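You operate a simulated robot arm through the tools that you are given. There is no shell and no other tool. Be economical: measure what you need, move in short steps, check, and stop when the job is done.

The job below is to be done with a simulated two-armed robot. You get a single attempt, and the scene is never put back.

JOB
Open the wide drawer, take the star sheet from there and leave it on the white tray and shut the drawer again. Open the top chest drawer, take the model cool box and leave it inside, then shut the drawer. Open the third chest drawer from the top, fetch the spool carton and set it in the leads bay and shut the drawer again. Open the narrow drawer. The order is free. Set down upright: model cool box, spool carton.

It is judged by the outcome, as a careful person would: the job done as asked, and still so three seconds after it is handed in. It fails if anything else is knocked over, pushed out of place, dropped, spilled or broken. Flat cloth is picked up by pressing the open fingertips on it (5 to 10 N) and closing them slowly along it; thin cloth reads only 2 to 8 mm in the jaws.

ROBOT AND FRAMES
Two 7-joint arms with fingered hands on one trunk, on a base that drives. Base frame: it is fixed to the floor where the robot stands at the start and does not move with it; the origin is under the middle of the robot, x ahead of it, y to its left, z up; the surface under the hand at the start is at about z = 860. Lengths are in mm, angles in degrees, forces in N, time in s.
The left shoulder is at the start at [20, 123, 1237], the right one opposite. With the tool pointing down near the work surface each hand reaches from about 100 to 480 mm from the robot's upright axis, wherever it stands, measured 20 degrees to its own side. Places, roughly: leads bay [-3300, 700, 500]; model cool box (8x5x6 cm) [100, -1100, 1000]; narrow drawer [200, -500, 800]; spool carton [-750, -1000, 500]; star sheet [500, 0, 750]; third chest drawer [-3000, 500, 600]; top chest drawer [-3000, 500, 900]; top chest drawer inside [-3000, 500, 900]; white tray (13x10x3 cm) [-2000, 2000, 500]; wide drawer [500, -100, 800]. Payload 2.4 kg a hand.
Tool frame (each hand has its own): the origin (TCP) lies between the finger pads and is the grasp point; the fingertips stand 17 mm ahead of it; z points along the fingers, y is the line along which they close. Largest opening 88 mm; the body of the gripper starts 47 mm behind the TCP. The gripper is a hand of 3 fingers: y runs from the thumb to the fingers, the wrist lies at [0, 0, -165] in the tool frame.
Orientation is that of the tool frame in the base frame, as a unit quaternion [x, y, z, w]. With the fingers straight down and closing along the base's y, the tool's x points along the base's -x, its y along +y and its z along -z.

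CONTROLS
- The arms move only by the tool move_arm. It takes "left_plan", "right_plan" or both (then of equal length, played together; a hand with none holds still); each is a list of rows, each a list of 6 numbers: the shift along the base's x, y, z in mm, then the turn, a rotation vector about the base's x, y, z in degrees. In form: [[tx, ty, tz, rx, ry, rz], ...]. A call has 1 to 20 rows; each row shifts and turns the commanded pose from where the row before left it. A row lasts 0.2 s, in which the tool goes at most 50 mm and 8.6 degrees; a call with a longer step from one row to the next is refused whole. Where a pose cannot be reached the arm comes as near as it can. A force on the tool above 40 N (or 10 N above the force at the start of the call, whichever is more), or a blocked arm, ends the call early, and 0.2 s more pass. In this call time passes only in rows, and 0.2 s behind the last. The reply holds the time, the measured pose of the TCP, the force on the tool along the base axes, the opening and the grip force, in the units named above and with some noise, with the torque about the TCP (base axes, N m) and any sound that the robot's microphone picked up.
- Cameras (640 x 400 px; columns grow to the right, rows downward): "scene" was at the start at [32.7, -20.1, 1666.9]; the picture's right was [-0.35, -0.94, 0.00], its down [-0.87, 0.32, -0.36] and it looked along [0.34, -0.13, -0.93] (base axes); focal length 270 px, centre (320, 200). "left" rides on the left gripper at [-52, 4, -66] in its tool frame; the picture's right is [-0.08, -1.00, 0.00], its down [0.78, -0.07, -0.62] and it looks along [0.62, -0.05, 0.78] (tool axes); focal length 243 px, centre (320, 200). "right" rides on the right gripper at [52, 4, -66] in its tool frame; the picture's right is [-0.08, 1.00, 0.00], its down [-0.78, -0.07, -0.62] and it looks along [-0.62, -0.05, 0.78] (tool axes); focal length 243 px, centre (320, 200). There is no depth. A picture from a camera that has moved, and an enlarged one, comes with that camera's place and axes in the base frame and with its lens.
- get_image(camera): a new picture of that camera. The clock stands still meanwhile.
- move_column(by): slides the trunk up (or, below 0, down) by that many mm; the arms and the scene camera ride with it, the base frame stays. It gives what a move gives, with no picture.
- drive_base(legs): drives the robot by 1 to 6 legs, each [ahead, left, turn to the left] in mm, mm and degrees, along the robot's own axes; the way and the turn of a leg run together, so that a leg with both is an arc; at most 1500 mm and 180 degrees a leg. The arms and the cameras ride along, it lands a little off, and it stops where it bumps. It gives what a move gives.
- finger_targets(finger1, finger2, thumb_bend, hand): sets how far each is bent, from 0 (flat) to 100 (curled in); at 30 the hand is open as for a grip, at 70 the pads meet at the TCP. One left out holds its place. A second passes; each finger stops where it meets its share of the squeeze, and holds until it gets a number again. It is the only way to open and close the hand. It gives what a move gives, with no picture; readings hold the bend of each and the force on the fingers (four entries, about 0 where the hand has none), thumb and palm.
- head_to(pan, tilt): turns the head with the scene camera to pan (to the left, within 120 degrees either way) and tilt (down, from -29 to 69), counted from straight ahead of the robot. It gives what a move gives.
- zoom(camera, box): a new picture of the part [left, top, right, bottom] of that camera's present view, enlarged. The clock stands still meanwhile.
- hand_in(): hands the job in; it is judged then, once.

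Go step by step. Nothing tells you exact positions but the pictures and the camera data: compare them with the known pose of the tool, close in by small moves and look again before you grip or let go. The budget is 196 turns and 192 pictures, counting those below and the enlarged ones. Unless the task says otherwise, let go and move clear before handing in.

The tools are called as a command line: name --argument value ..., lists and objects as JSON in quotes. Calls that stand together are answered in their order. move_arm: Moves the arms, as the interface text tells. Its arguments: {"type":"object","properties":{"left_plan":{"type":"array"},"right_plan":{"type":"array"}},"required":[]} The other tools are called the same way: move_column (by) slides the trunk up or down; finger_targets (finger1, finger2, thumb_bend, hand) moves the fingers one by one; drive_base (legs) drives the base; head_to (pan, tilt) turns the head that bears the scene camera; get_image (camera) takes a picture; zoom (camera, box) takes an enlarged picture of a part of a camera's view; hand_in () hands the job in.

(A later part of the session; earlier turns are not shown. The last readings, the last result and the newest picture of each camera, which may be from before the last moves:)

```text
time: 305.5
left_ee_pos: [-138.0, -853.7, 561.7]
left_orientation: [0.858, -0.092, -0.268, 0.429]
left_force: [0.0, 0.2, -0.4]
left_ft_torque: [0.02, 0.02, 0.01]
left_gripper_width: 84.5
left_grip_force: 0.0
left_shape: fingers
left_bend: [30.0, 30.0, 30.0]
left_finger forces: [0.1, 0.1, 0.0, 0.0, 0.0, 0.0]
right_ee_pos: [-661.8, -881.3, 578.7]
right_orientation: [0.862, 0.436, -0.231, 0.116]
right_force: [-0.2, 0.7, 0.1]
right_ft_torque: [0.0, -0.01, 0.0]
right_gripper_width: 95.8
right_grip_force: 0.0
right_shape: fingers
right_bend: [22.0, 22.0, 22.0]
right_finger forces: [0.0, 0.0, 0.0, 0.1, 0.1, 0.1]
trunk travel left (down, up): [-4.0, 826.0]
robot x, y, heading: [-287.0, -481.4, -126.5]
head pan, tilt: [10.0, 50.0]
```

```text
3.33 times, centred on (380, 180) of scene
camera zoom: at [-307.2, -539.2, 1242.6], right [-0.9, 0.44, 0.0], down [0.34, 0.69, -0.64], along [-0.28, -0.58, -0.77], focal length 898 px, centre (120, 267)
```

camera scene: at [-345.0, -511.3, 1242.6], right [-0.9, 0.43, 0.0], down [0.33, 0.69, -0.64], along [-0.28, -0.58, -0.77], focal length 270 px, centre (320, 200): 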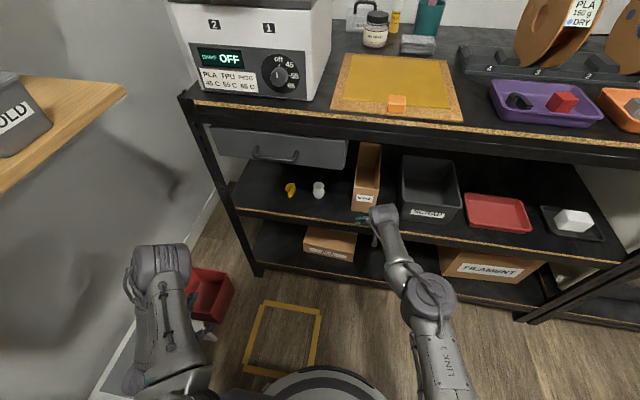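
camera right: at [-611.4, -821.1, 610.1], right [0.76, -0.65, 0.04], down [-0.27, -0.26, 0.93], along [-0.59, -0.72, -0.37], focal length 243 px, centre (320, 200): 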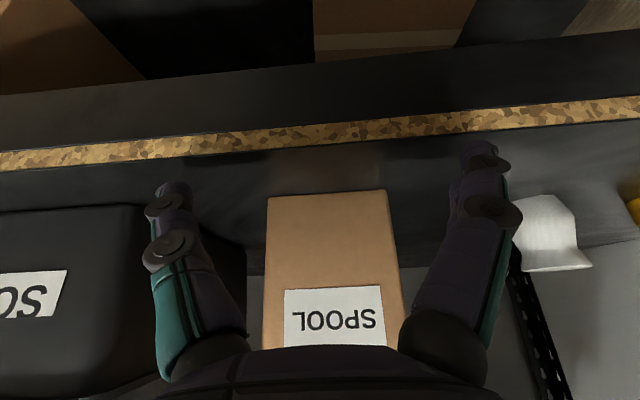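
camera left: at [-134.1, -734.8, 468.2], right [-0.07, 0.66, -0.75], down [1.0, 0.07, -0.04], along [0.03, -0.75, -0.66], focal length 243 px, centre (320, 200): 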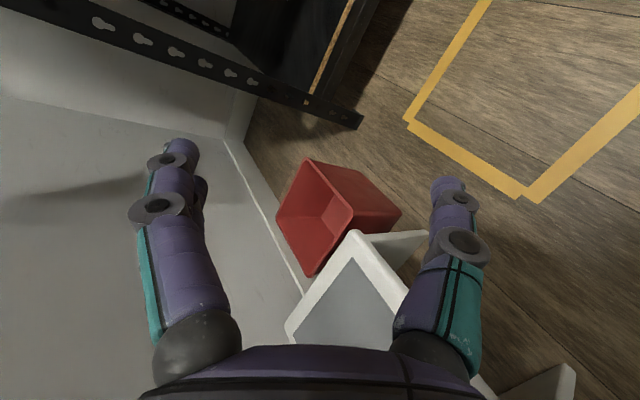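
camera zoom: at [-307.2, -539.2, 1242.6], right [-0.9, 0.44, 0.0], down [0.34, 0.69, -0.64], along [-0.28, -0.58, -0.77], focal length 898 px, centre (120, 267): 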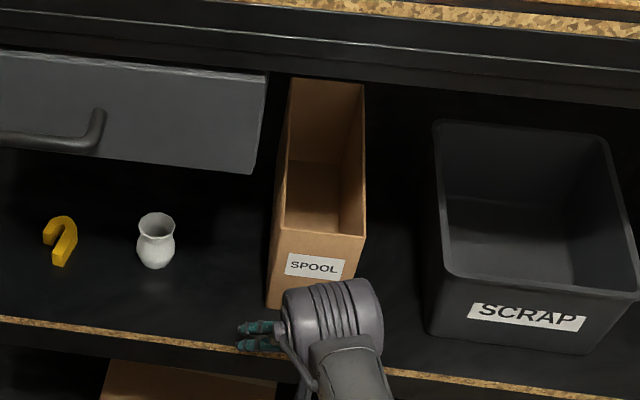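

Better triangulation: shelf z≈547, carton front v≈-1172, 78 wide, about 107 tall, and the hand is centred. I'll raise to grip height and slide in.

move_column --by 60

drive_base --legs '[[75, 0, 0]]'

get_image --camera "right"

zoom --camera "scene" --box '[270, 120, 470, 270]'

```text
time: 306.5
left_ee_pos: [-137.4, -854.9, 620.4]
left_orientation: [0.858, -0.092, -0.269, 0.428]
left_force: [-0.4, -0.3, 0.2]
left_ft_torque: [-0.02, 0.01, 0.02]
left_gripper_width: 84.6
left_grip_force: 0.0
left_shape: fingers
left_bend: [30.0, 30.0, 30.0]
left_finger forces: [0.1, 0.1, 0.0, 0.1, 0.1, 0.0]
right_ee_pos: [-662.9, -882.5, 638.0]
right_orientation: [0.862, 0.436, -0.231, 0.116]
right_force: [-0.7, 0.0, 0.5]
right_ft_torque: [-0.03, 0.04, -0.01]
right_gripper_width: 96.0
right_grip_force: 0.1
right_shape: fingers
right_bend: [22.0, 22.0, 22.0]
right_finger forces: [0.0, 0.0, 0.1, 0.0, 0.0, 0.1]
trunk travel left (down, up): [-64.0, 766.0]
robot x, y, heading: [-285.1, -483.0, -126.1]
head pan, tilt: [10.0, 50.0]
```

```text
time: 307.5
left_ee_pos: [-183.4, -915.6, 620.9]
left_orientation: [0.858, -0.093, -0.269, 0.428]
left_force: [-0.1, -0.1, 0.4]
left_ft_torque: [-0.01, 0.03, 0.01]
left_gripper_width: 84.6
left_grip_force: 0.0
left_shape: fingers
left_bend: [30.0, 30.0, 30.0]
left_finger forces: [0.0, 0.1, 0.0, 0.0, 0.0, 0.0]
right_ee_pos: [-706.8, -943.5, 637.4]
right_orientation: [0.862, 0.436, -0.231, 0.116]
right_force: [-0.8, 0.3, 0.1]
right_ft_torque: [0.01, 0.01, 0.0]
right_gripper_width: 95.8
right_grip_force: 0.1
right_shape: fingers
right_bend: [22.0, 22.0, 22.0]
right_finger forces: [0.0, 0.1, 0.0, 0.1, 0.0, 0.1]
trunk travel left (down, up): [-64.0, 766.0]
robot x, y, heading: [-329.5, -545.1, -126.1]
head pan, tilt: [10.0, 50.0]
```

```text
62 pictures are left
camera right: at [-656.0, -882.7, 670.1], right [0.76, -0.65, 0.04], down [-0.27, -0.26, 0.93], along [-0.59, -0.72, -0.37], focal length 243 px, centre (320, 200)
```

right: 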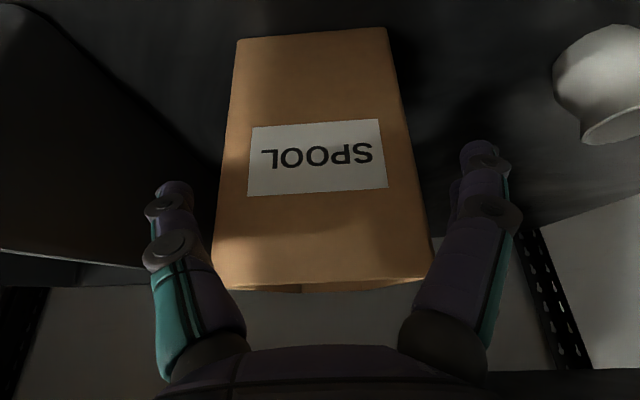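

```text
2.67 times, centred on (370, 195) of scene
camera zoom: at [-351.9, -600.5, 1302.6], right [-0.9, 0.44, 0.0], down [0.34, 0.69, -0.64], along [-0.28, -0.58, -0.77], focal length 719 px, centre (187, 213)
```

zoom: 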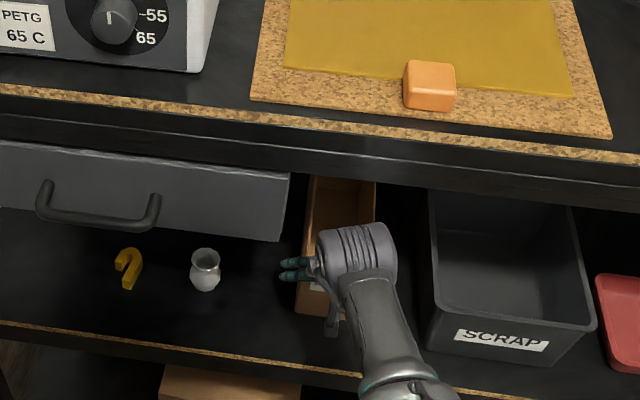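

move_column --by 13

drive_base --legs '[[50, 0, 0]]'

get_image --camera "right"

zoom --camera "scene" --box '[270, 120, 470, 270]'

```text
time: 308.1
left_ee_pos: [-184.0, -915.8, 632.9]
left_orientation: [0.858, -0.092, -0.269, 0.429]
left_force: [-0.1, -0.5, -0.8]
left_ft_torque: [0.0, -0.01, 0.01]
left_gripper_width: 84.7
left_grip_force: 0.1
left_shape: fingers
left_bend: [30.0, 30.0, 30.0]
left_finger forces: [0.1, 0.0, 0.0, 0.0, 0.0, 0.0]
right_ee_pos: [-706.7, -942.8, 650.9]
right_orientation: [0.862, 0.437, -0.231, 0.116]
right_force: [-1.2, -0.1, 0.2]
right_ft_torque: [0.0, -0.01, -0.01]
right_gripper_width: 95.7
right_grip_force: 0.1
right_shape: fingers
right_bend: [22.0, 22.0, 22.0]
right_finger forces: [0.0, 0.0, 0.0, 0.0, 0.1, 0.0]
trunk travel left (down, up): [-77.0, 753.0]
robot x, y, heading: [-327.3, -549.4, -126.1]
head pan, tilt: [10.0, 50.0]
```

```text
time: 309.0
left_ee_pos: [-211.1, -956.5, 634.7]
left_orientation: [0.858, -0.091, -0.269, 0.429]
left_force: [0.2, 0.3, 0.0]
left_ft_torque: [0.0, 0.0, 0.0]
left_gripper_width: 84.6
left_grip_force: 0.1
left_shape: fingers
left_bend: [30.0, 30.0, 30.0]
left_finger forces: [0.1, 0.0, 0.0, 0.0, 0.0, 0.1]
right_ee_pos: [-736.5, -985.0, 651.5]
right_orientation: [0.862, 0.436, -0.232, 0.116]
right_force: [-0.4, -0.1, 0.8]
right_ft_torque: [0.03, 0.03, 0.01]
right_gripper_width: 96.2
right_grip_force: 0.1
right_shape: fingers
right_bend: [22.0, 22.0, 22.0]
right_finger forces: [0.1, 0.0, 0.0, 0.0, 0.1, 0.1]
trunk travel left (down, up): [-77.0, 753.0]
robot x, y, heading: [-356.8, -588.3, -126.2]
head pan, tilt: [10.0, 50.0]
```

```text
60 pictures are left
camera right: at [-685.5, -924.0, 683.1], right [0.76, -0.65, 0.04], down [-0.27, -0.26, 0.93], along [-0.59, -0.72, -0.37], focal length 243 px, centre (320, 200)
```

right: 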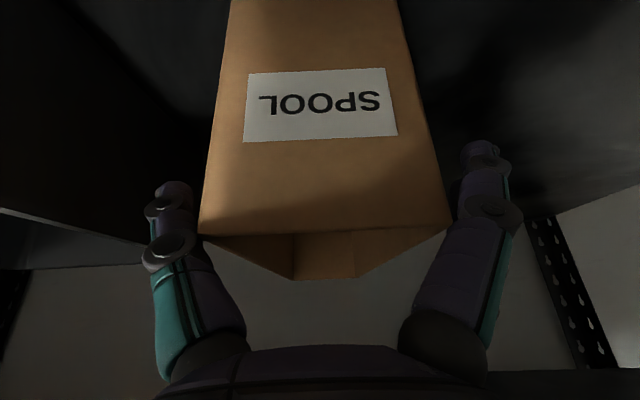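

```text
2.67 times, centred on (370, 195) of scene
camera zoom: at [-381.8, -641.4, 1315.5], right [-0.9, 0.44, 0.0], down [0.34, 0.69, -0.64], along [-0.28, -0.58, -0.77], focal length 719 px, centre (187, 213)
```

zoom: 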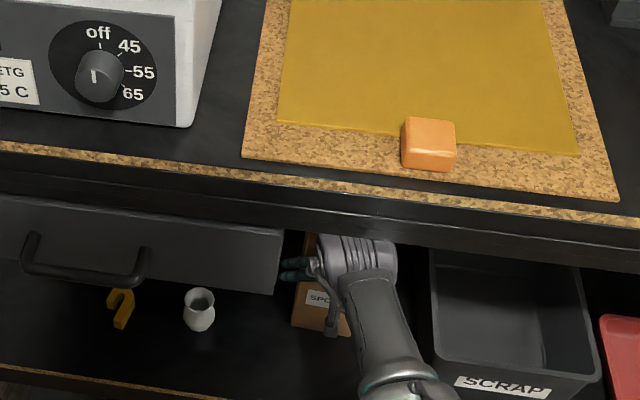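

The carton was nudged back slightly because the finger bases are narrow. I'll spread the fingers wider, raise a little and move in.

finger_targets --hand "right" --finger1 8 --finger2 8 --thumb_bend 8

move_column --by 8

get_image --camera "right"

```text
time: 310.0
left_ee_pos: [-211.5, -956.0, 635.0]
left_orientation: [0.858, -0.091, -0.268, 0.429]
left_force: [0.4, 0.1, -0.5]
left_ft_torque: [-0.03, 0.01, 0.02]
left_gripper_width: 84.6
left_grip_force: 0.0
left_shape: fingers
left_bend: [30.0, 30.0, 30.0]
left_finger forces: [0.0, 0.0, 0.0, 0.1, 0.1, 0.0]
right_ee_pos: [-736.5, -985.4, 650.6]
right_orientation: [0.861, 0.437, -0.231, 0.116]
right_force: [0.5, -0.7, 0.6]
right_ft_torque: [0.0, -0.03, -0.02]
right_gripper_width: 110.5
right_grip_force: 0.0
right_shape: fingers
right_bend: [8.0, 8.0, 8.0]
right_finger forces: [0.0, 0.1, 0.0, 0.0, 0.1, 0.0]
trunk travel left (down, up): [-77.0, 753.0]
robot x, y, heading: [-355.9, -586.9, -125.9]
head pan, tilt: [10.0, 50.0]
```

```text
time: 310.6
left_ee_pos: [-211.7, -956.5, 643.1]
left_orientation: [0.858, -0.091, -0.268, 0.429]
left_force: [0.0, -0.3, -0.1]
left_ft_torque: [0.0, -0.03, -0.01]
left_gripper_width: 84.4
left_grip_force: 0.0
left_shape: fingers
left_bend: [30.0, 30.0, 30.0]
left_finger forces: [0.0, 0.0, 0.0, 0.0, 0.0, 0.0]
right_ee_pos: [-736.9, -985.1, 659.0]
right_orientation: [0.862, 0.436, -0.231, 0.116]
right_force: [-0.2, 0.2, -0.5]
right_ft_torque: [0.02, -0.02, 0.02]
right_gripper_width: 110.2
right_grip_force: 0.1
right_shape: fingers
right_bend: [8.0, 8.0, 8.0]
right_finger forces: [0.1, 0.0, 0.0, 0.0, 0.0, 0.0]
trunk travel left (down, up): [-85.0, 745.0]
robot x, y, heading: [-357.9, -586.1, -126.2]
head pan, tilt: [10.0, 50.0]
```

```text
58 pictures are left
camera right: at [-685.6, -924.1, 691.1], right [0.76, -0.65, 0.04], down [-0.27, -0.26, 0.93], along [-0.59, -0.72, -0.37], focal length 243 px, centre (320, 200)
```

right: 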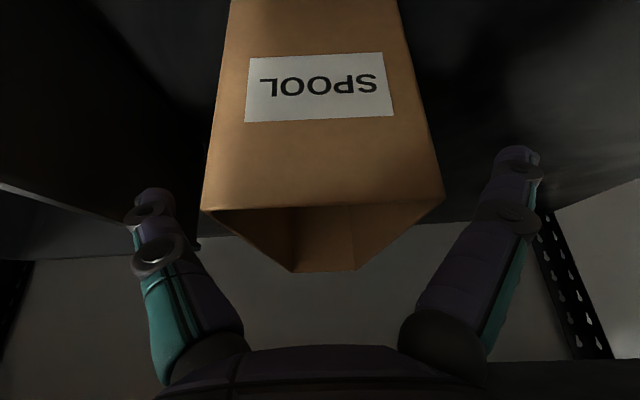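

drive_base --legs '[[35, 0, 0]]'

get_image --camera "right"

```text
time: 311.5
left_ee_pos: [-233.1, -984.9, 642.4]
left_orientation: [0.858, -0.091, -0.268, 0.429]
left_force: [0.1, 0.0, -0.3]
left_ft_torque: [-0.02, 0.04, -0.01]
left_gripper_width: 84.6
left_grip_force: 0.2
left_shape: fingers
left_bend: [30.0, 30.0, 30.0]
left_finger forces: [0.0, 0.0, 0.1, 0.0, 0.0, 0.0]
right_ee_pos: [-756.4, -1014.4, 658.6]
right_orientation: [0.862, 0.437, -0.23, 0.118]
right_force: [-0.4, -0.4, -0.4]
right_ft_torque: [0.0, 0.04, 0.06]
right_gripper_width: 110.3
right_grip_force: 0.1
right_shape: fingers
right_bend: [8.0, 8.0, 8.0]
right_finger forces: [0.0, 0.0, 0.1, 0.0, 0.0, 0.0]
trunk travel left (down, up): [-85.0, 745.0]
robot x, y, heading: [-383.9, -620.4, -126.2]
head pan, tilt: [10.0, 50.0]
```

```text
57 pictures are left
camera right: at [-706.5, -952.5, 691.1], right [0.76, -0.65, 0.04], down [-0.27, -0.26, 0.93], along [-0.59, -0.72, -0.37], focal length 243 px, centre (320, 200)
```

right: 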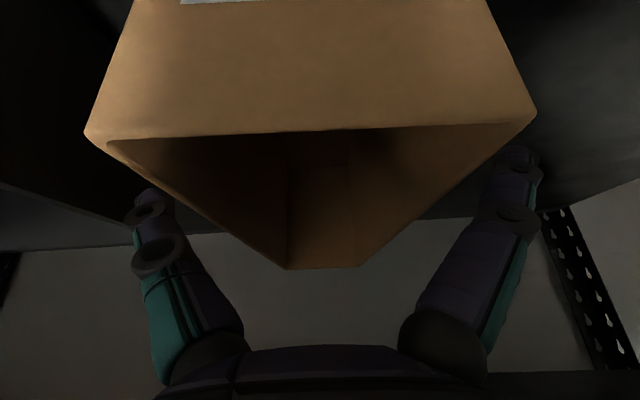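

drive_base --legs '[[20, 0, 0]]'

finger_targets --hand "right" --finger1 40 --finger2 40 --thumb_bend 40

get_image --camera "right"

zoom --camera "scene" --box '[270, 120, 470, 270]'

```text
time: 312.3
left_ee_pos: [-244.2, -1000.5, 641.5]
left_orientation: [0.858, -0.09, -0.269, 0.429]
left_force: [-0.3, -0.3, -0.7]
left_ft_torque: [0.02, -0.01, -0.01]
left_gripper_width: 84.8
left_grip_force: 0.0
left_shape: fingers
left_bend: [30.0, 30.0, 30.0]
left_finger forces: [0.1, 0.1, 0.1, 0.1, 0.0, 0.0]
right_ee_pos: [-769.3, -1029.8, 659.2]
right_orientation: [0.861, 0.437, -0.231, 0.117]
right_force: [0.1, -0.4, -0.6]
right_ft_torque: [-0.03, -0.02, 0.01]
right_gripper_width: 110.0
right_grip_force: 0.0
right_shape: fingers
right_bend: [8.0, 8.0, 8.0]
right_finger forces: [0.1, 0.0, 0.2, 0.1, 0.1, 0.0]
trunk travel left (down, up): [-85.0, 745.0]
robot x, y, heading: [-393.7, -631.3, -126.3]
head pan, tilt: [10.0, 50.0]
```

```text
time: 313.3
left_ee_pos: [-244.5, -1000.3, 642.6]
left_orientation: [0.858, -0.09, -0.269, 0.429]
left_force: [0.4, 0.1, 0.0]
left_ft_torque: [0.02, -0.01, 0.0]
left_gripper_width: 84.5
left_grip_force: 0.1
left_shape: fingers
left_bend: [30.0, 30.0, 30.0]
left_finger forces: [0.1, 0.0, 0.0, 0.0, 0.0, 0.0]
right_ee_pos: [-768.6, -1029.0, 659.8]
right_orientation: [0.861, 0.438, -0.231, 0.117]
right_force: [-0.2, -1.0, 2.6]
right_ft_torque: [0.02, -0.01, -0.03]
right_gripper_width: 76.3
right_grip_force: 6.3
right_shape: fingers
right_bend: [37.0, 38.0, 37.0]
right_finger forces: [4.8, 1.6, 0.0, 0.0, 6.9, 0.0]
trunk travel left (down, up): [-85.0, 745.0]
robot x, y, heading: [-394.0, -632.8, -126.2]
head pan, tilt: [10.0, 50.0]
```

```text
56 pictures are left
camera right: at [-718.3, -968.7, 691.2], right [0.76, -0.65, 0.04], down [-0.27, -0.26, 0.93], along [-0.59, -0.72, -0.37], focal length 243 px, centre (320, 200)
```

right: 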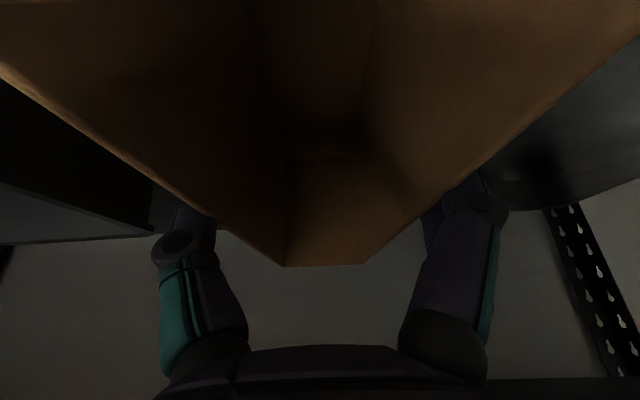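

```text
2.67 times, centred on (370, 195) of scene
camera zoom: at [-414.5, -686.1, 1323.6], right [-0.9, 0.44, 0.0], down [0.34, 0.69, -0.64], along [-0.28, -0.58, -0.77], focal length 719 px, centre (187, 213)
```

zoom: 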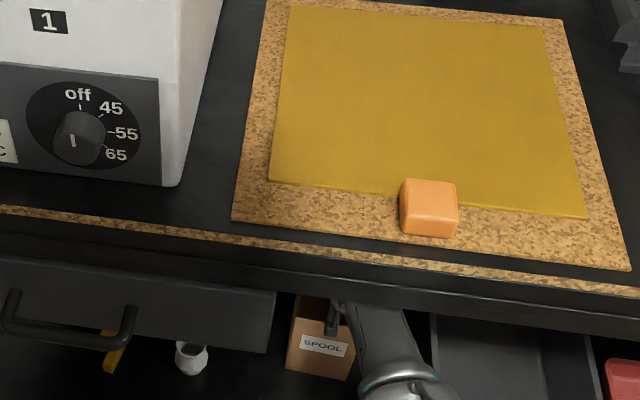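

finger_targets --hand "right" --finger1 46 --finger2 48 --thumb_bend 46

move_column --by 10

get_image --camera "right"

```text
time: 314.3
left_ee_pos: [-243.9, -1001.8, 642.6]
left_orientation: [0.858, -0.09, -0.268, 0.429]
left_force: [-0.2, -1.1, -0.7]
left_ft_torque: [0.01, 0.0, -0.04]
left_gripper_width: 84.5
left_grip_force: 0.0
left_shape: fingers
left_bend: [30.0, 30.0, 30.0]
left_finger forces: [0.0, 0.0, 0.0, 0.1, 0.0, 0.0]
right_ee_pos: [-768.1, -1029.7, 659.3]
right_orientation: [0.861, 0.437, -0.231, 0.117]
right_force: [-0.9, -0.8, 3.2]
right_ft_torque: [-0.02, -0.09, 0.01]
right_gripper_width: 73.4
right_grip_force: 12.6
right_shape: fingers
right_bend: [41.0, 41.0, 40.0]
right_finger forces: [7.8, 4.8, 0.0, 0.0, 12.6, 0.0]
trunk travel left (down, up): [-85.0, 745.0]
robot x, y, heading: [-390.0, -633.5, -126.2]
head pan, tilt: [10.0, 50.0]
```

```text
time: 314.8
left_ee_pos: [-244.4, -1001.6, 652.4]
left_orientation: [0.858, -0.091, -0.268, 0.428]
left_force: [0.1, -0.7, -0.4]
left_ft_torque: [0.0, -0.02, -0.02]
left_gripper_width: 84.6
left_grip_force: 0.1
left_shape: fingers
left_bend: [30.0, 30.0, 30.0]
left_finger forces: [0.1, 0.1, 0.0, 0.0, 0.0, 0.0]
right_ee_pos: [-769.2, -1030.0, 668.8]
right_orientation: [0.861, 0.438, -0.23, 0.118]
right_force: [0.6, -0.2, -0.7]
right_ft_torque: [0.03, -0.01, 0.01]
right_gripper_width: 73.2
right_grip_force: 12.4
right_shape: fingers
right_bend: [41.0, 41.0, 40.0]
right_finger forces: [7.3, 4.7, 0.0, 0.1, 12.1, 0.1]
trunk travel left (down, up): [-95.0, 735.0]
robot x, y, heading: [-390.2, -631.4, -126.1]
head pan, tilt: [10.0, 50.0]
```

```text
54 pictures are left
camera right: at [-718.2, -968.8, 700.9], right [0.76, -0.65, 0.04], down [-0.27, -0.26, 0.93], along [-0.59, -0.72, -0.37], focal length 243 px, centre (320, 200)
```

right: 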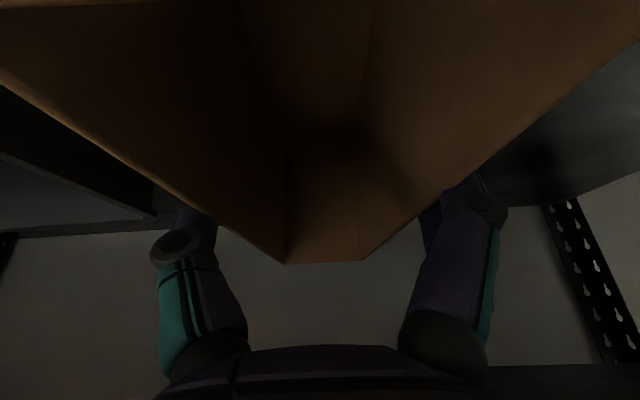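

The carton is lifted. I'll tuck the left arm in, then back straight out.

move_arm --left_plan '[[-34.5, 5.3, 0, 0, 0, 0], [-34.5, 5.3, 0, 0, 0, 0], [-34.5, 5.3, 0, 0, 0, 0], [-34.5, 5.3, 0, 0, 0, 0], [-34.5, 5.3, 0, 0, 0, 0]]'

drive_base --legs '[[-130, 0, 0]]'

get_image --camera "right"

head_to --pan 40 --tilt 60

get_image --camera "scene"

```text
time: 316.0
left_ee_pos: [-418.9, -979.7, 647.1]
left_orientation: [0.858, -0.09, -0.269, 0.429]
left_force: [-0.2, 0.0, -0.9]
left_ft_torque: [-0.03, 0.02, 0.02]
left_gripper_width: 84.7
left_grip_force: 0.0
left_shape: fingers
left_bend: [30.0, 30.0, 30.0]
left_finger forces: [0.1, 0.0, 0.1, 0.1, 0.1, 0.1]
left hand out of reach, approached as far as the arm can: row 3
right_ee_pos: [-768.2, -1030.7, 668.2]
right_orientation: [0.862, 0.436, -0.231, 0.117]
right_force: [-1.5, 0.4, -0.5]
right_ft_torque: [-0.01, 0.01, -0.01]
right_gripper_width: 73.1
right_grip_force: 11.9
right_shape: fingers
right_bend: [41.0, 41.0, 40.0]
right_finger forces: [7.4, 4.6, 0.0, 0.1, 12.0, 0.0]
trunk travel left (down, up): [-95.0, 735.0]
robot x, y, heading: [-395.5, -631.3, -125.8]
head pan, tilt: [10.0, 50.0]
```

```text
time: 317.3
left_ee_pos: [-342.2, -874.7, 649.1]
left_orientation: [0.858, -0.092, -0.269, 0.428]
left_force: [0.6, 0.9, -0.1]
left_ft_torque: [-0.01, 0.0, 0.01]
left_gripper_width: 84.5
left_grip_force: 0.1
left_shape: fingers
left_bend: [30.0, 30.0, 30.0]
left_finger forces: [0.1, 0.0, 0.1, 0.0, 0.0, 0.1]
right_ee_pos: [-691.7, -924.2, 669.8]
right_orientation: [0.862, 0.436, -0.231, 0.116]
right_force: [0.7, -0.1, -0.5]
right_ft_torque: [0.01, -0.02, -0.02]
right_gripper_width: 73.1
right_grip_force: 12.4
right_shape: fingers
right_bend: [41.0, 41.0, 40.0]
right_finger forces: [7.3, 4.6, 0.0, 0.0, 12.0, 0.0]
trunk travel left (down, up): [-95.0, 735.0]
robot x, y, heading: [-313.7, -527.8, -126.3]
head pan, tilt: [10.0, 50.0]
```

```text
53 pictures are left
camera right: at [-641.6, -862.8, 701.0], right [0.76, -0.65, 0.04], down [-0.27, -0.26, 0.93], along [-0.59, -0.72, -0.37], focal length 243 px, centre (320, 200)
```

right: 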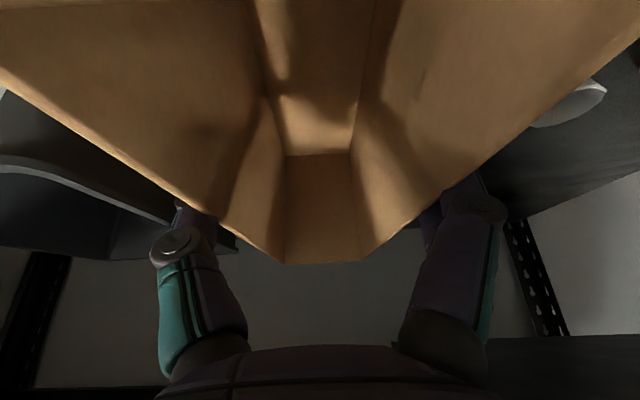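

```text
time: 318.3
left_ee_pos: [-341.1, -874.1, 648.4]
left_orientation: [0.858, -0.091, -0.269, 0.428]
left_force: [0.3, 0.7, 0.2]
left_ft_torque: [-0.01, 0.01, 0.01]
left_gripper_width: 84.6
left_grip_force: 0.1
left_shape: fingers
left_bend: [30.0, 30.0, 30.0]
left_finger forces: [0.0, 0.1, 0.0, 0.0, 0.0, 0.0]
right_ee_pos: [-692.1, -923.8, 668.9]
right_orientation: [0.862, 0.436, -0.231, 0.116]
right_force: [-0.5, 0.1, -1.8]
right_ft_torque: [0.02, 0.01, 0.0]
right_gripper_width: 73.5
right_grip_force: 11.7
right_shape: fingers
right_bend: [41.0, 41.0, 40.0]
right_finger forces: [7.3, 4.6, 0.0, 0.0, 12.0, 0.1]
trunk travel left (down, up): [-95.0, 735.0]
robot x, y, heading: [-318.1, -526.6, -126.2]
head pan, tilt: [40.0, 60.0]
```

```text
52 pictures are left
camera scene: at [-299.1, -578.2, 1321.0], right [-1.0, -0.06, 0.0], down [-0.06, 0.86, -0.5], along [0.03, -0.5, -0.87], focal length 270 px, centre (320, 200)
```

scene: 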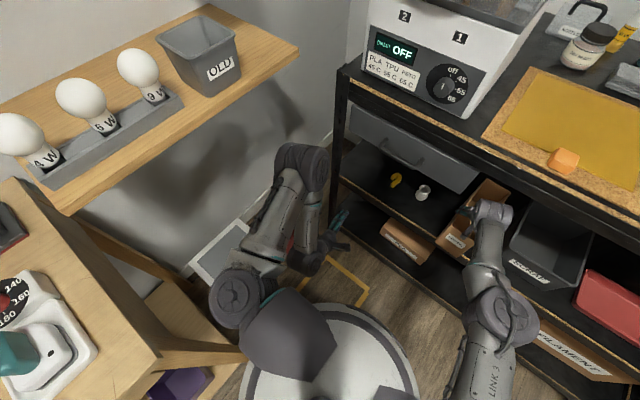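

drive_base --legs '[[-60, -52, 0], [-115, -15, 0]]'

get_image --camera "scene"

```text
time: 320.1
left_ee_pos: [-292.9, -692.6, 647.9]
left_orientation: [0.858, -0.093, -0.269, 0.427]
left_force: [-0.6, 0.5, 0.1]
left_ft_torque: [-0.02, 0.03, 0.0]
left_gripper_width: 84.4
left_grip_force: 0.0
left_shape: fingers
left_bend: [30.0, 30.0, 30.0]
left_finger forces: [0.1, 0.0, 0.0, 0.0, 0.0, 0.1]
right_ee_pos: [-643.8, -740.5, 668.7]
right_orientation: [0.862, 0.435, -0.231, 0.116]
right_force: [0.4, -0.3, 0.0]
right_ft_torque: [0.04, -0.01, 0.02]
right_gripper_width: 73.0
right_grip_force: 12.1
right_shape: fingers
right_bend: [41.0, 41.0, 40.0]
right_finger forces: [7.3, 4.7, 0.1, 0.1, 12.1, 0.0]
trunk travel left (down, up): [-95.0, 735.0]
robot x, y, heading: [-264.6, -346.0, -126.4]
head pan, tilt: [40.0, 60.0]
```

```text
51 pictures are left
camera scene: at [-250.1, -396.9, 1321.0], right [-1.0, -0.06, 0.0], down [-0.05, 0.86, -0.5], along [0.03, -0.5, -0.87], focal length 270 px, centre (320, 200)
```

scene: 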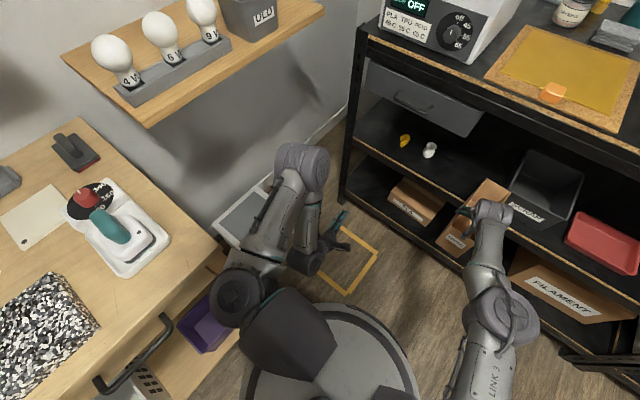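

The carton is out. I'll raise it and drive back to the chest.

move_column --by 260

drive_base --legs '[[-100, 0, 0.3], [0, -1500, 0], [0, -1500, 0]]'

head_to --pan 0 --tilt 50

get_image --camera "scene"

```text
time: 322.8
left_ee_pos: [-293.3, -693.2, 907.7]
left_orientation: [0.858, -0.093, -0.27, 0.428]
left_force: [-0.1, -0.3, 0.1]
left_ft_torque: [0.01, -0.01, -0.03]
left_gripper_width: 84.5
left_grip_force: 0.1
left_shape: fingers
left_bend: [30.0, 30.0, 30.0]
left_finger forces: [0.0, 0.0, 0.1, 0.0, 0.1, 0.0]
right_ee_pos: [-646.0, -742.4, 929.5]
right_orientation: [0.863, 0.435, -0.231, 0.117]
right_force: [0.2, 1.5, -0.9]
right_ft_torque: [0.11, -0.05, -0.01]
right_gripper_width: 73.3
right_grip_force: 10.6
right_shape: fingers
right_bend: [41.0, 41.0, 41.0]
right_finger forces: [7.1, 3.8, 0.0, 0.0, 10.6, 0.0]
trunk travel left (down, up): [-355.0, 475.0]
robot x, y, heading: [-264.4, -346.8, -126.5]
head pan, tilt: [40.0, 60.0]
```

```text
time: 338.0
left_ee_pos: [-2652.6, 1142.4, 908.3]
left_orientation: [0.858, -0.087, -0.266, 0.43]
left_force: [0.1, 0.6, 0.0]
left_ft_torque: [-0.03, 0.0, 0.01]
left_gripper_width: 84.5
left_grip_force: 0.0
left_shape: fingers
left_bend: [30.0, 30.0, 30.0]
left_finger forces: [0.0, 0.1, 0.1, 0.0, 0.0, 0.0]
right_ee_pos: [-3005.5, 1088.6, 928.5]
right_orientation: [0.859, 0.442, -0.229, 0.119]
right_force: [1.3, -0.7, -0.8]
right_ft_torque: [0.01, 0.02, -0.01]
right_gripper_width: 71.6
right_grip_force: 9.9
right_shape: fingers
right_bend: [41.0, 40.0, 41.0]
right_finger forces: [5.6, 4.1, 0.0, 0.0, 10.2, 0.0]
trunk travel left (down, up): [-355.0, 475.0]
robot x, y, heading: [-2632.1, 1490.6, -125.5]
head pan, tilt: [40.0, 60.0]
```

```text
time: 339.1
left_ee_pos: [-2652.8, 1142.4, 909.0]
left_orientation: [0.858, -0.086, -0.266, 0.43]
left_force: [1.1, 0.7, 0.3]
left_ft_torque: [0.01, 0.02, -0.01]
left_gripper_width: 84.7
left_grip_force: 0.0
left_shape: fingers
left_bend: [30.0, 30.0, 30.0]
left_finger forces: [0.0, 0.0, 0.0, 0.0, 0.0, 0.0]
right_ee_pos: [-3003.2, 1090.5, 927.8]
right_orientation: [0.859, 0.442, -0.231, 0.119]
right_force: [0.4, 0.2, -0.4]
right_ft_torque: [0.04, -0.02, 0.0]
right_gripper_width: 71.6
right_grip_force: 10.1
right_shape: fingers
right_bend: [41.0, 40.0, 41.0]
right_finger forces: [5.6, 4.1, 0.1, 0.0, 10.2, 0.0]
trunk travel left (down, up): [-355.0, 475.0]
robot x, y, heading: [-2634.7, 1490.9, -125.4]
head pan, tilt: [0.0, 50.0]
```

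```text
50 pictures are left
camera scene: at [-2664.7, 1443.4, 1593.5], right [-0.81, 0.58, 0.0], down [0.45, 0.62, -0.64], along [-0.37, -0.52, -0.77], focal length 270 px, centre (320, 200)
```

scene: 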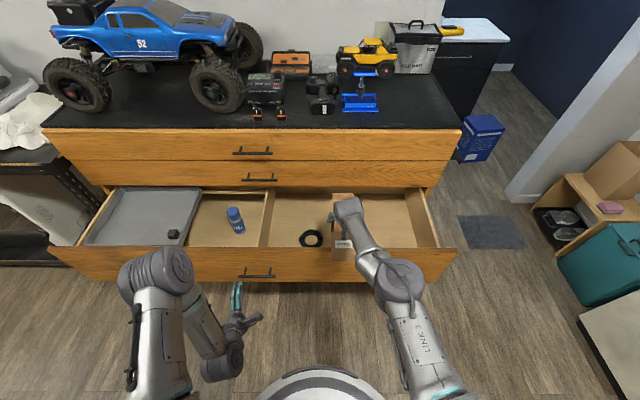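

drive_base --legs '[[0, 0, -0.7], [0, -65, 0], [122, 0, 0]]'

get_image --camera "right"

get_image --camera "scene"

```text
time: 341.2
left_ee_pos: [-2782.1, 1080.3, 907.1]
left_orientation: [0.858, -0.091, -0.268, 0.428]
left_force: [0.2, -0.8, -0.3]
left_ft_torque: [0.02, -0.02, -0.01]
left_gripper_width: 84.7
left_grip_force: 0.1
left_shape: fingers
left_bend: [30.0, 30.0, 30.0]
left_finger forces: [0.1, 0.1, 0.0, 0.0, 0.0, 0.0]
right_ee_pos: [-3132.1, 1031.2, 929.4]
right_orientation: [0.862, 0.437, -0.23, 0.117]
right_force: [-0.2, 0.4, -0.4]
right_ft_torque: [0.03, -0.04, 0.02]
right_gripper_width: 72.0
right_grip_force: 9.8
right_shape: fingers
right_bend: [41.0, 40.0, 41.0]
right_finger forces: [5.6, 4.1, 0.0, 0.0, 10.1, 0.0]
trunk travel left (down, up): [-355.0, 475.0]
robot x, y, heading: [-2754.4, 1429.2, -126.2]
head pan, tilt: [0.0, 50.0]
```

```text
49 pictures are left
camera right: at [-3082.4, 1092.4, 960.5], right [0.76, -0.65, 0.04], down [-0.27, -0.26, 0.93], along [-0.59, -0.72, -0.37], focal length 243 px, centre (320, 200)
```

right: 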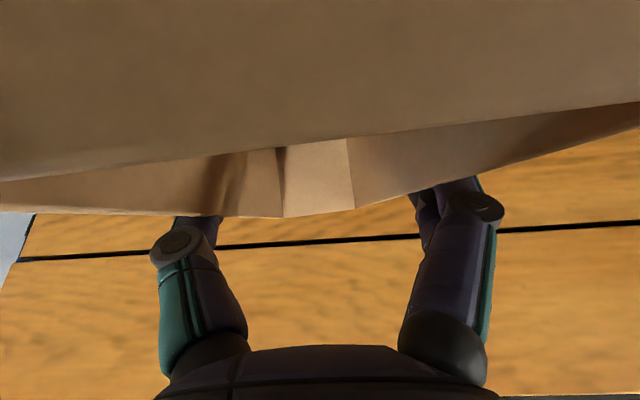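

```text
48 pictures are left
camera scene: at [-2790.4, 1381.0, 1593.4], right [-0.81, 0.59, 0.0], down [0.45, 0.62, -0.64], along [-0.38, -0.52, -0.77], focal length 270 px, centre (320, 200)
```

scene: 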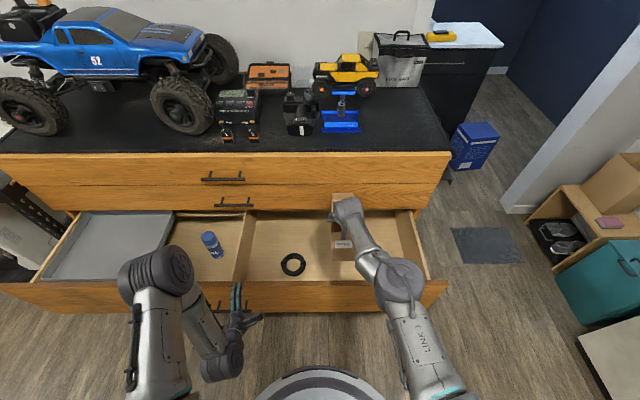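

zoom --camera "scene" --box '[240, 160, 460, 320]'

```text
2.50 times, centred on (350, 240) of scene
camera zoom: at [-2790.4, 1381.0, 1593.4], right [-0.81, 0.59, 0.0], down [0.45, 0.62, -0.64], along [-0.38, -0.52, -0.77], focal length 674 px, centre (245, 100)
```

zoom: 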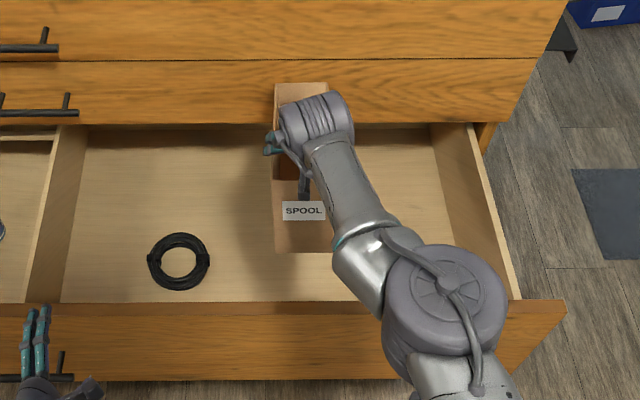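

The carton has drooped at its deep end by about 19°. It will level out as it touches the floor of the bay. Lowering.

move_column --by -190

zoom --camera "scene" --box '[220, 140, 440, 300]'

get_image --camera "right"

```text
time: 343.3
left_ee_pos: [-2781.9, 1080.9, 718.4]
left_orientation: [0.858, -0.092, -0.269, 0.428]
left_force: [0.3, 0.4, 0.2]
left_ft_torque: [-0.01, 0.02, 0.0]
left_gripper_width: 84.6
left_grip_force: 0.0
left_shape: fingers
left_bend: [30.0, 30.0, 30.0]
left_finger forces: [0.0, 0.0, 0.0, 0.1, 0.0, 0.1]
right_ee_pos: [-3133.4, 1031.9, 738.4]
right_orientation: [0.862, 0.437, -0.231, 0.117]
right_force: [0.0, -0.7, -0.2]
right_ft_torque: [0.04, 0.0, -0.01]
right_gripper_width: 71.8
right_grip_force: 10.4
right_shape: fingers
right_bend: [41.0, 40.0, 41.0]
right_finger forces: [5.6, 4.0, 0.1, 0.1, 10.1, 0.1]
trunk travel left (down, up): [-165.0, 665.0]
robot x, y, heading: [-2759.8, 1431.8, -126.3]
head pan, tilt: [0.0, 50.0]
```

```text
2.50 times, centred on (330, 220) of scene
camera zoom: at [-2789.4, 1382.5, 1403.6], right [-0.81, 0.59, 0.0], down [0.45, 0.62, -0.64], along [-0.38, -0.52, -0.77], focal length 674 px, centre (295, 150)
```

zoom: 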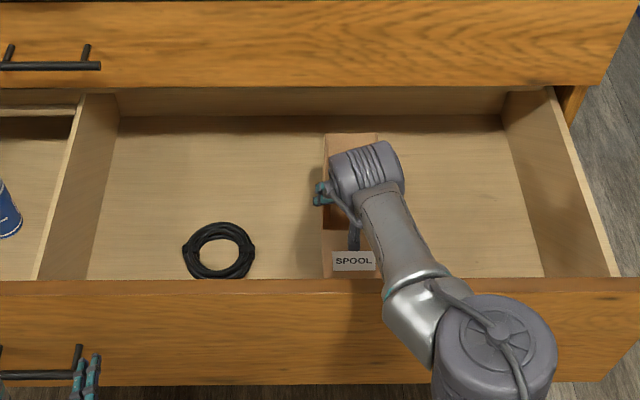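

```text
45 pictures are left
camera right: at [-3081.8, 1093.3, 771.1], right [0.76, -0.65, 0.04], down [-0.27, -0.26, 0.93], along [-0.59, -0.72, -0.37], focal length 243 px, centre (320, 200)
```

right: 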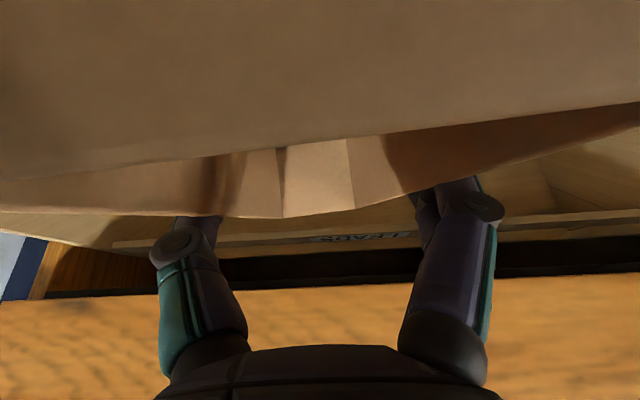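

move_column --by -25

move_column --by -12

move_column --by -10

zoom --camera "scene" --box '[220, 140, 440, 300]'

```text
time: 344.0
left_ee_pos: [-2781.0, 1080.5, 693.8]
left_orientation: [0.858, -0.092, -0.269, 0.428]
left_force: [-0.6, -0.2, 0.3]
left_ft_torque: [-0.03, -0.04, 0.02]
left_gripper_width: 84.7
left_grip_force: 0.1
left_shape: fingers
left_bend: [30.0, 30.0, 30.0]
left_finger forces: [0.0, 0.0, 0.1, 0.0, 0.0, 0.0]
right_ee_pos: [-3134.0, 1033.1, 713.5]
right_orientation: [0.862, 0.436, -0.23, 0.117]
right_force: [-0.3, -0.2, -1.3]
right_ft_torque: [0.04, 0.02, 0.0]
right_gripper_width: 71.8
right_grip_force: 9.9
right_shape: fingers
right_bend: [41.0, 40.0, 41.0]
right_finger forces: [5.6, 4.1, 0.1, 0.0, 10.1, 0.1]
trunk travel left (down, up): [-140.0, 690.0]
robot x, y, heading: [-2752.8, 1430.2, -126.0]
head pan, tilt: [0.0, 50.0]
```

```text
time: 344.6
left_ee_pos: [-2781.9, 1082.9, 681.1]
left_orientation: [0.858, -0.092, -0.269, 0.429]
left_force: [-0.1, -0.4, 0.3]
left_ft_torque: [0.02, -0.03, -0.02]
left_gripper_width: 84.4
left_grip_force: 0.1
left_shape: fingers
left_bend: [30.0, 30.0, 30.0]
left_finger forces: [0.0, 0.0, 0.0, 0.1, 0.0, 0.0]
right_ee_pos: [-3132.8, 1031.3, 701.7]
right_orientation: [0.862, 0.436, -0.231, 0.118]
right_force: [0.8, -0.8, -0.8]
right_ft_torque: [0.01, 0.0, 0.0]
right_gripper_width: 71.4
right_grip_force: 10.1
right_shape: fingers
right_bend: [41.0, 40.0, 41.0]
right_finger forces: [5.6, 4.1, 0.0, 0.0, 10.1, 0.0]
trunk travel left (down, up): [-128.0, 702.0]
robot x, y, heading: [-2754.8, 1426.0, -126.2]
head pan, tilt: [0.0, 50.0]
```

```text
time: 345.2
left_ee_pos: [-2780.8, 1081.8, 671.2]
left_orientation: [0.858, -0.092, -0.269, 0.428]
left_force: [-0.4, -0.2, 0.3]
left_ft_torque: [-0.02, 0.01, 0.0]
left_gripper_width: 84.6
left_grip_force: 0.0
left_shape: fingers
left_bend: [30.0, 30.0, 30.0]
left_finger forces: [0.0, 0.0, 0.0, 0.0, 0.0, 0.0]
right_ee_pos: [-3133.3, 1032.1, 691.8]
right_orientation: [0.862, 0.436, -0.232, 0.117]
right_force: [-0.2, -0.2, -0.1]
right_ft_torque: [-0.05, -0.03, 0.02]
right_gripper_width: 71.6
right_grip_force: 9.9
right_shape: fingers
right_bend: [41.0, 40.0, 41.0]
right_finger forces: [5.6, 4.0, 0.0, 0.0, 10.1, 0.0]
trunk travel left (down, up): [-118.0, 712.0]
robot x, y, heading: [-2756.5, 1430.6, -126.2]
head pan, tilt: [0.0, 50.0]
```

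```text
2.50 times, centred on (330, 220) of scene
camera zoom: at [-2789.4, 1382.5, 1356.5], right [-0.81, 0.59, 0.0], down [0.45, 0.62, -0.64], along [-0.38, -0.52, -0.77], focal length 674 px, centre (295, 150)
```

zoom: 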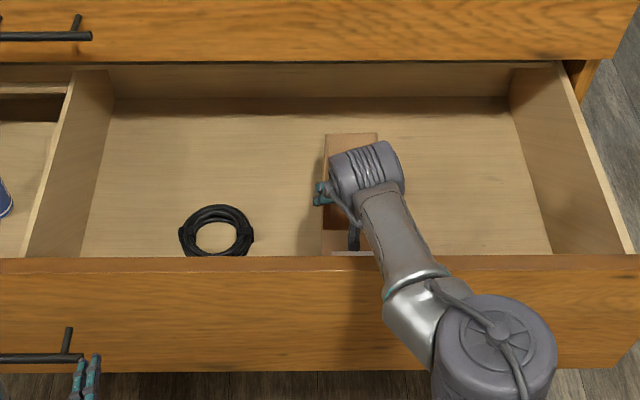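

move_column --by -14

move_column --by -12

move_column --by -12

get_image --camera "right"

```text
time: 345.8
left_ee_pos: [-2782.1, 1082.8, 658.3]
left_orientation: [0.858, -0.091, -0.269, 0.428]
left_force: [-0.1, 0.7, -0.5]
left_ft_torque: [0.01, 0.01, 0.01]
left_gripper_width: 84.5
left_grip_force: 0.1
left_shape: fingers
left_bend: [30.0, 30.0, 30.0]
left_finger forces: [0.1, 0.0, 0.0, 0.0, 0.0, 0.0]
right_ee_pos: [-3132.9, 1032.5, 676.5]
right_orientation: [0.862, 0.436, -0.23, 0.116]
right_force: [0.6, 0.1, -1.5]
right_ft_torque: [0.04, -0.01, -0.02]
right_gripper_width: 71.5
right_grip_force: 10.2
right_shape: fingers
right_bend: [41.0, 40.0, 41.0]
right_finger forces: [5.6, 4.1, 0.1, 0.0, 10.1, 0.0]
trunk travel left (down, up): [-104.0, 726.0]
robot x, y, heading: [-2757.4, 1428.2, -126.5]
head pan, tilt: [0.0, 50.0]
```

```text
time: 346.4
left_ee_pos: [-2781.0, 1081.7, 646.0]
left_orientation: [0.858, -0.091, -0.269, 0.429]
left_force: [0.3, 0.0, -0.6]
left_ft_torque: [-0.01, 0.02, 0.04]
left_gripper_width: 84.6
left_grip_force: 0.0
left_shape: fingers
left_bend: [30.0, 30.0, 30.0]
left_finger forces: [0.1, 0.0, 0.0, 0.1, 0.1, 0.0]
right_ee_pos: [-3132.6, 1031.5, 665.5]
right_orientation: [0.861, 0.437, -0.231, 0.117]
right_force: [-0.1, 0.0, 0.3]
right_ft_torque: [-0.03, -0.04, 0.02]
right_gripper_width: 71.4
right_grip_force: 9.6
right_shape: fingers
right_bend: [41.0, 40.0, 41.0]
right_finger forces: [5.3, 4.1, 0.0, 0.1, 10.0, 0.0]
trunk travel left (down, up): [-92.0, 738.0]
robot x, y, heading: [-2755.4, 1430.8, -126.4]
head pan, tilt: [0.0, 50.0]
```

```text
time: 347.0
left_ee_pos: [-2780.8, 1081.0, 632.2]
left_orientation: [0.858, -0.092, -0.268, 0.429]
left_force: [0.1, 0.1, -0.8]
left_ft_torque: [0.02, 0.02, 0.01]
left_gripper_width: 84.7
left_grip_force: 0.0
left_shape: fingers
left_bend: [30.0, 30.0, 30.0]
left_finger forces: [0.0, 0.0, 0.0, 0.1, 0.0, 0.1]
right_ee_pos: [-3132.6, 1033.1, 654.6]
right_orientation: [0.862, 0.436, -0.231, 0.117]
right_force: [-0.5, 0.1, -0.1]
right_ft_torque: [-0.03, 0.02, -0.01]
right_gripper_width: 70.5
right_grip_force: 9.6
right_shape: fingers
right_bend: [41.0, 40.0, 41.0]
right_finger forces: [4.7, 4.2, 0.0, 0.1, 9.5, 0.0]
trunk travel left (down, up): [-80.0, 750.0]
robot x, y, heading: [-2754.3, 1429.3, -126.3]
head pan, tilt: [0.0, 50.0]
```

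```text
43 pictures are left
camera right: at [-3081.8, 1093.3, 686.0], right [0.76, -0.65, 0.04], down [-0.27, -0.26, 0.93], along [-0.59, -0.72, -0.37], focal length 243 px, centre (320, 200)
```

right: 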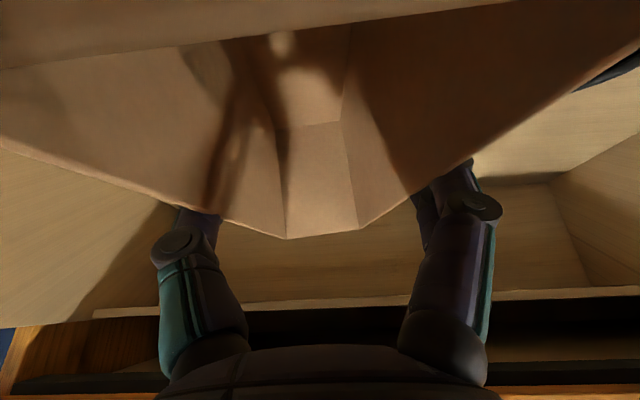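

The deep end has touched and the carton is levelling. I'll lower a little more.

move_column --by -10

move_column --by -8

get_image --camera "right"

```text
time: 347.6
left_ee_pos: [-2781.4, 1081.6, 623.7]
left_orientation: [0.858, -0.091, -0.268, 0.428]
left_force: [0.5, -0.3, -0.3]
left_ft_torque: [-0.01, 0.01, -0.01]
left_gripper_width: 84.4
left_grip_force: 0.1
left_shape: fingers
left_bend: [30.0, 30.0, 30.0]
left_finger forces: [0.1, 0.0, 0.0, 0.0, 0.0, 0.0]
right_ee_pos: [-3132.8, 1031.9, 645.0]
right_orientation: [0.861, 0.437, -0.231, 0.117]
right_force: [-0.1, -0.7, 0.1]
right_ft_torque: [-0.06, -0.02, 0.04]
right_gripper_width: 69.8
right_grip_force: 9.0
right_shape: fingers
right_bend: [41.0, 40.0, 41.0]
right_finger forces: [4.4, 4.3, 0.1, 0.0, 9.3, 0.0]
trunk travel left (down, up): [-70.0, 760.0]
robot x, y, heading: [-2756.4, 1430.9, -126.3]
head pan, tilt: [0.0, 50.0]
```

```text
time: 348.2
left_ee_pos: [-2779.5, 1083.6, 615.7]
left_orientation: [0.857, -0.091, -0.27, 0.429]
left_force: [0.0, -0.4, 0.4]
left_ft_torque: [-0.01, -0.01, 0.0]
left_gripper_width: 84.6
left_grip_force: 0.0
left_shape: fingers
left_bend: [30.0, 30.0, 30.0]
left_finger forces: [0.1, 0.1, 0.0, 0.0, 0.0, 0.0]
right_ee_pos: [-3132.0, 1033.0, 641.3]
right_orientation: [0.861, 0.436, -0.234, 0.117]
right_force: [-0.4, 0.2, 0.2]
right_ft_torque: [-0.06, -0.01, 0.04]
right_gripper_width: 69.6
right_grip_force: 9.1
right_shape: fingers
right_bend: [41.0, 40.0, 41.0]
right_finger forces: [4.4, 4.3, 0.1, 0.0, 9.3, 0.1]
trunk travel left (down, up): [-62.0, 768.0]
robot x, y, heading: [-2752.2, 1428.0, -126.1]
head pan, tilt: [0.0, 50.0]
```

```text
42 pictures are left
camera right: at [-3081.4, 1093.8, 672.2], right [0.76, -0.65, 0.04], down [-0.27, -0.25, 0.93], along [-0.59, -0.72, -0.36], focal length 243 px, centre (320, 200)
```

right: 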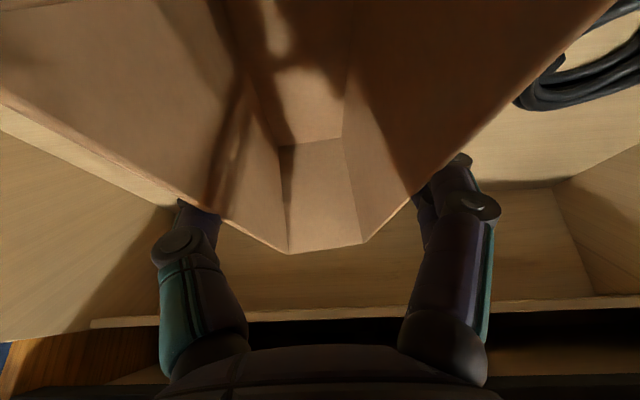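

move_column --by 4

finger_targets --hand "right" --finger1 32 --finger2 32 --thumb_bend 32

finger_targets --hand "right" --finger1 12 --finger2 12 --thumb_bend 12

get_image --camera "right"

```text
time: 348.7
left_ee_pos: [-2781.0, 1082.2, 620.8]
left_orientation: [0.857, -0.091, -0.269, 0.429]
left_force: [-0.2, 0.2, 1.3]
left_ft_torque: [0.02, -0.01, -0.03]
left_gripper_width: 84.4
left_grip_force: 0.1
left_shape: fingers
left_bend: [30.0, 30.0, 30.0]
left_finger forces: [0.0, 0.0, 0.0, 0.0, 0.0, 0.0]
right_ee_pos: [-3131.6, 1033.8, 638.6]
right_orientation: [0.862, 0.436, -0.231, 0.116]
right_force: [0.3, 0.1, 0.5]
right_ft_torque: [-0.05, -0.01, 0.0]
right_gripper_width: 69.4
right_grip_force: 8.5
right_shape: fingers
right_bend: [41.0, 40.0, 41.0]
right_finger forces: [4.3, 4.2, 0.0, 0.0, 9.2, 0.0]
trunk travel left (down, up): [-66.0, 764.0]
robot x, y, heading: [-2755.2, 1428.3, -126.4]
head pan, tilt: [0.0, 50.0]
```

```text
time: 349.7
left_ee_pos: [-2779.8, 1081.8, 618.4]
left_orientation: [0.858, -0.092, -0.269, 0.428]
left_force: [0.0, 0.0, 0.4]
left_ft_torque: [-0.02, 0.05, 0.01]
left_gripper_width: 84.5
left_grip_force: 0.0
left_shape: fingers
left_bend: [30.0, 30.0, 30.0]
left_finger forces: [0.1, 0.0, 0.0, 0.0, 0.0, 0.1]
right_ee_pos: [-3132.0, 1031.5, 639.9]
right_orientation: [0.862, 0.436, -0.231, 0.117]
right_force: [-0.2, -0.4, 0.6]
right_ft_torque: [0.01, -0.03, -0.03]
right_gripper_width: 80.2
right_grip_force: 0.4
right_shape: fingers
right_bend: [32.0, 32.0, 32.0]
right_finger forces: [0.1, 0.0, 0.0, 0.0, 0.3, 0.0]
trunk travel left (down, up): [-66.0, 764.0]
robot x, y, heading: [-2754.5, 1428.6, -126.2]
head pan, tilt: [0.0, 50.0]
```

```text
time: 350.7
left_ee_pos: [-2781.4, 1082.5, 620.2]
left_orientation: [0.858, -0.091, -0.269, 0.428]
left_force: [-0.7, -0.3, 0.4]
left_ft_torque: [-0.02, 0.01, 0.01]
left_gripper_width: 84.3
left_grip_force: 0.0
left_shape: fingers
left_bend: [30.0, 30.0, 30.0]
left_finger forces: [0.0, 0.0, 0.1, 0.1, 0.1, 0.0]
right_ee_pos: [-3133.1, 1032.6, 638.6]
right_orientation: [0.862, 0.436, -0.231, 0.117]
right_force: [0.2, 0.4, -0.5]
right_ft_torque: [0.01, -0.01, -0.02]
right_gripper_width: 106.9
right_grip_force: 0.0
right_shape: fingers
right_bend: [12.0, 12.0, 12.0]
right_finger forces: [0.0, 0.1, 0.1, 0.0, 0.0, 0.0]
trunk travel left (down, up): [-66.0, 764.0]
robot x, y, heading: [-2753.4, 1432.6, -126.4]
head pan, tilt: [0.0, 50.0]
```

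```text
41 pictures are left
camera right: at [-3081.8, 1093.3, 672.0], right [0.76, -0.65, 0.04], down [-0.27, -0.26, 0.93], along [-0.59, -0.72, -0.37], focal length 243 px, centre (320, 200)
```

right: 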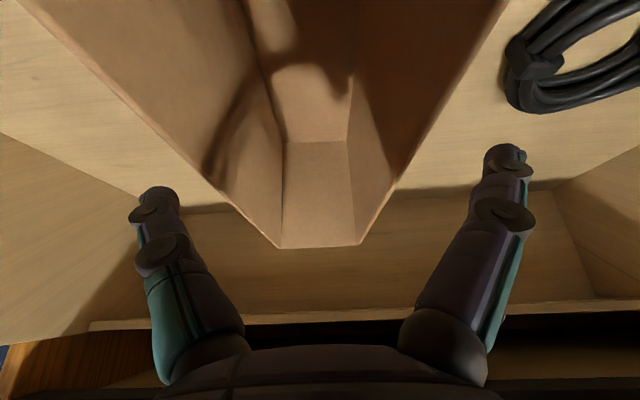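

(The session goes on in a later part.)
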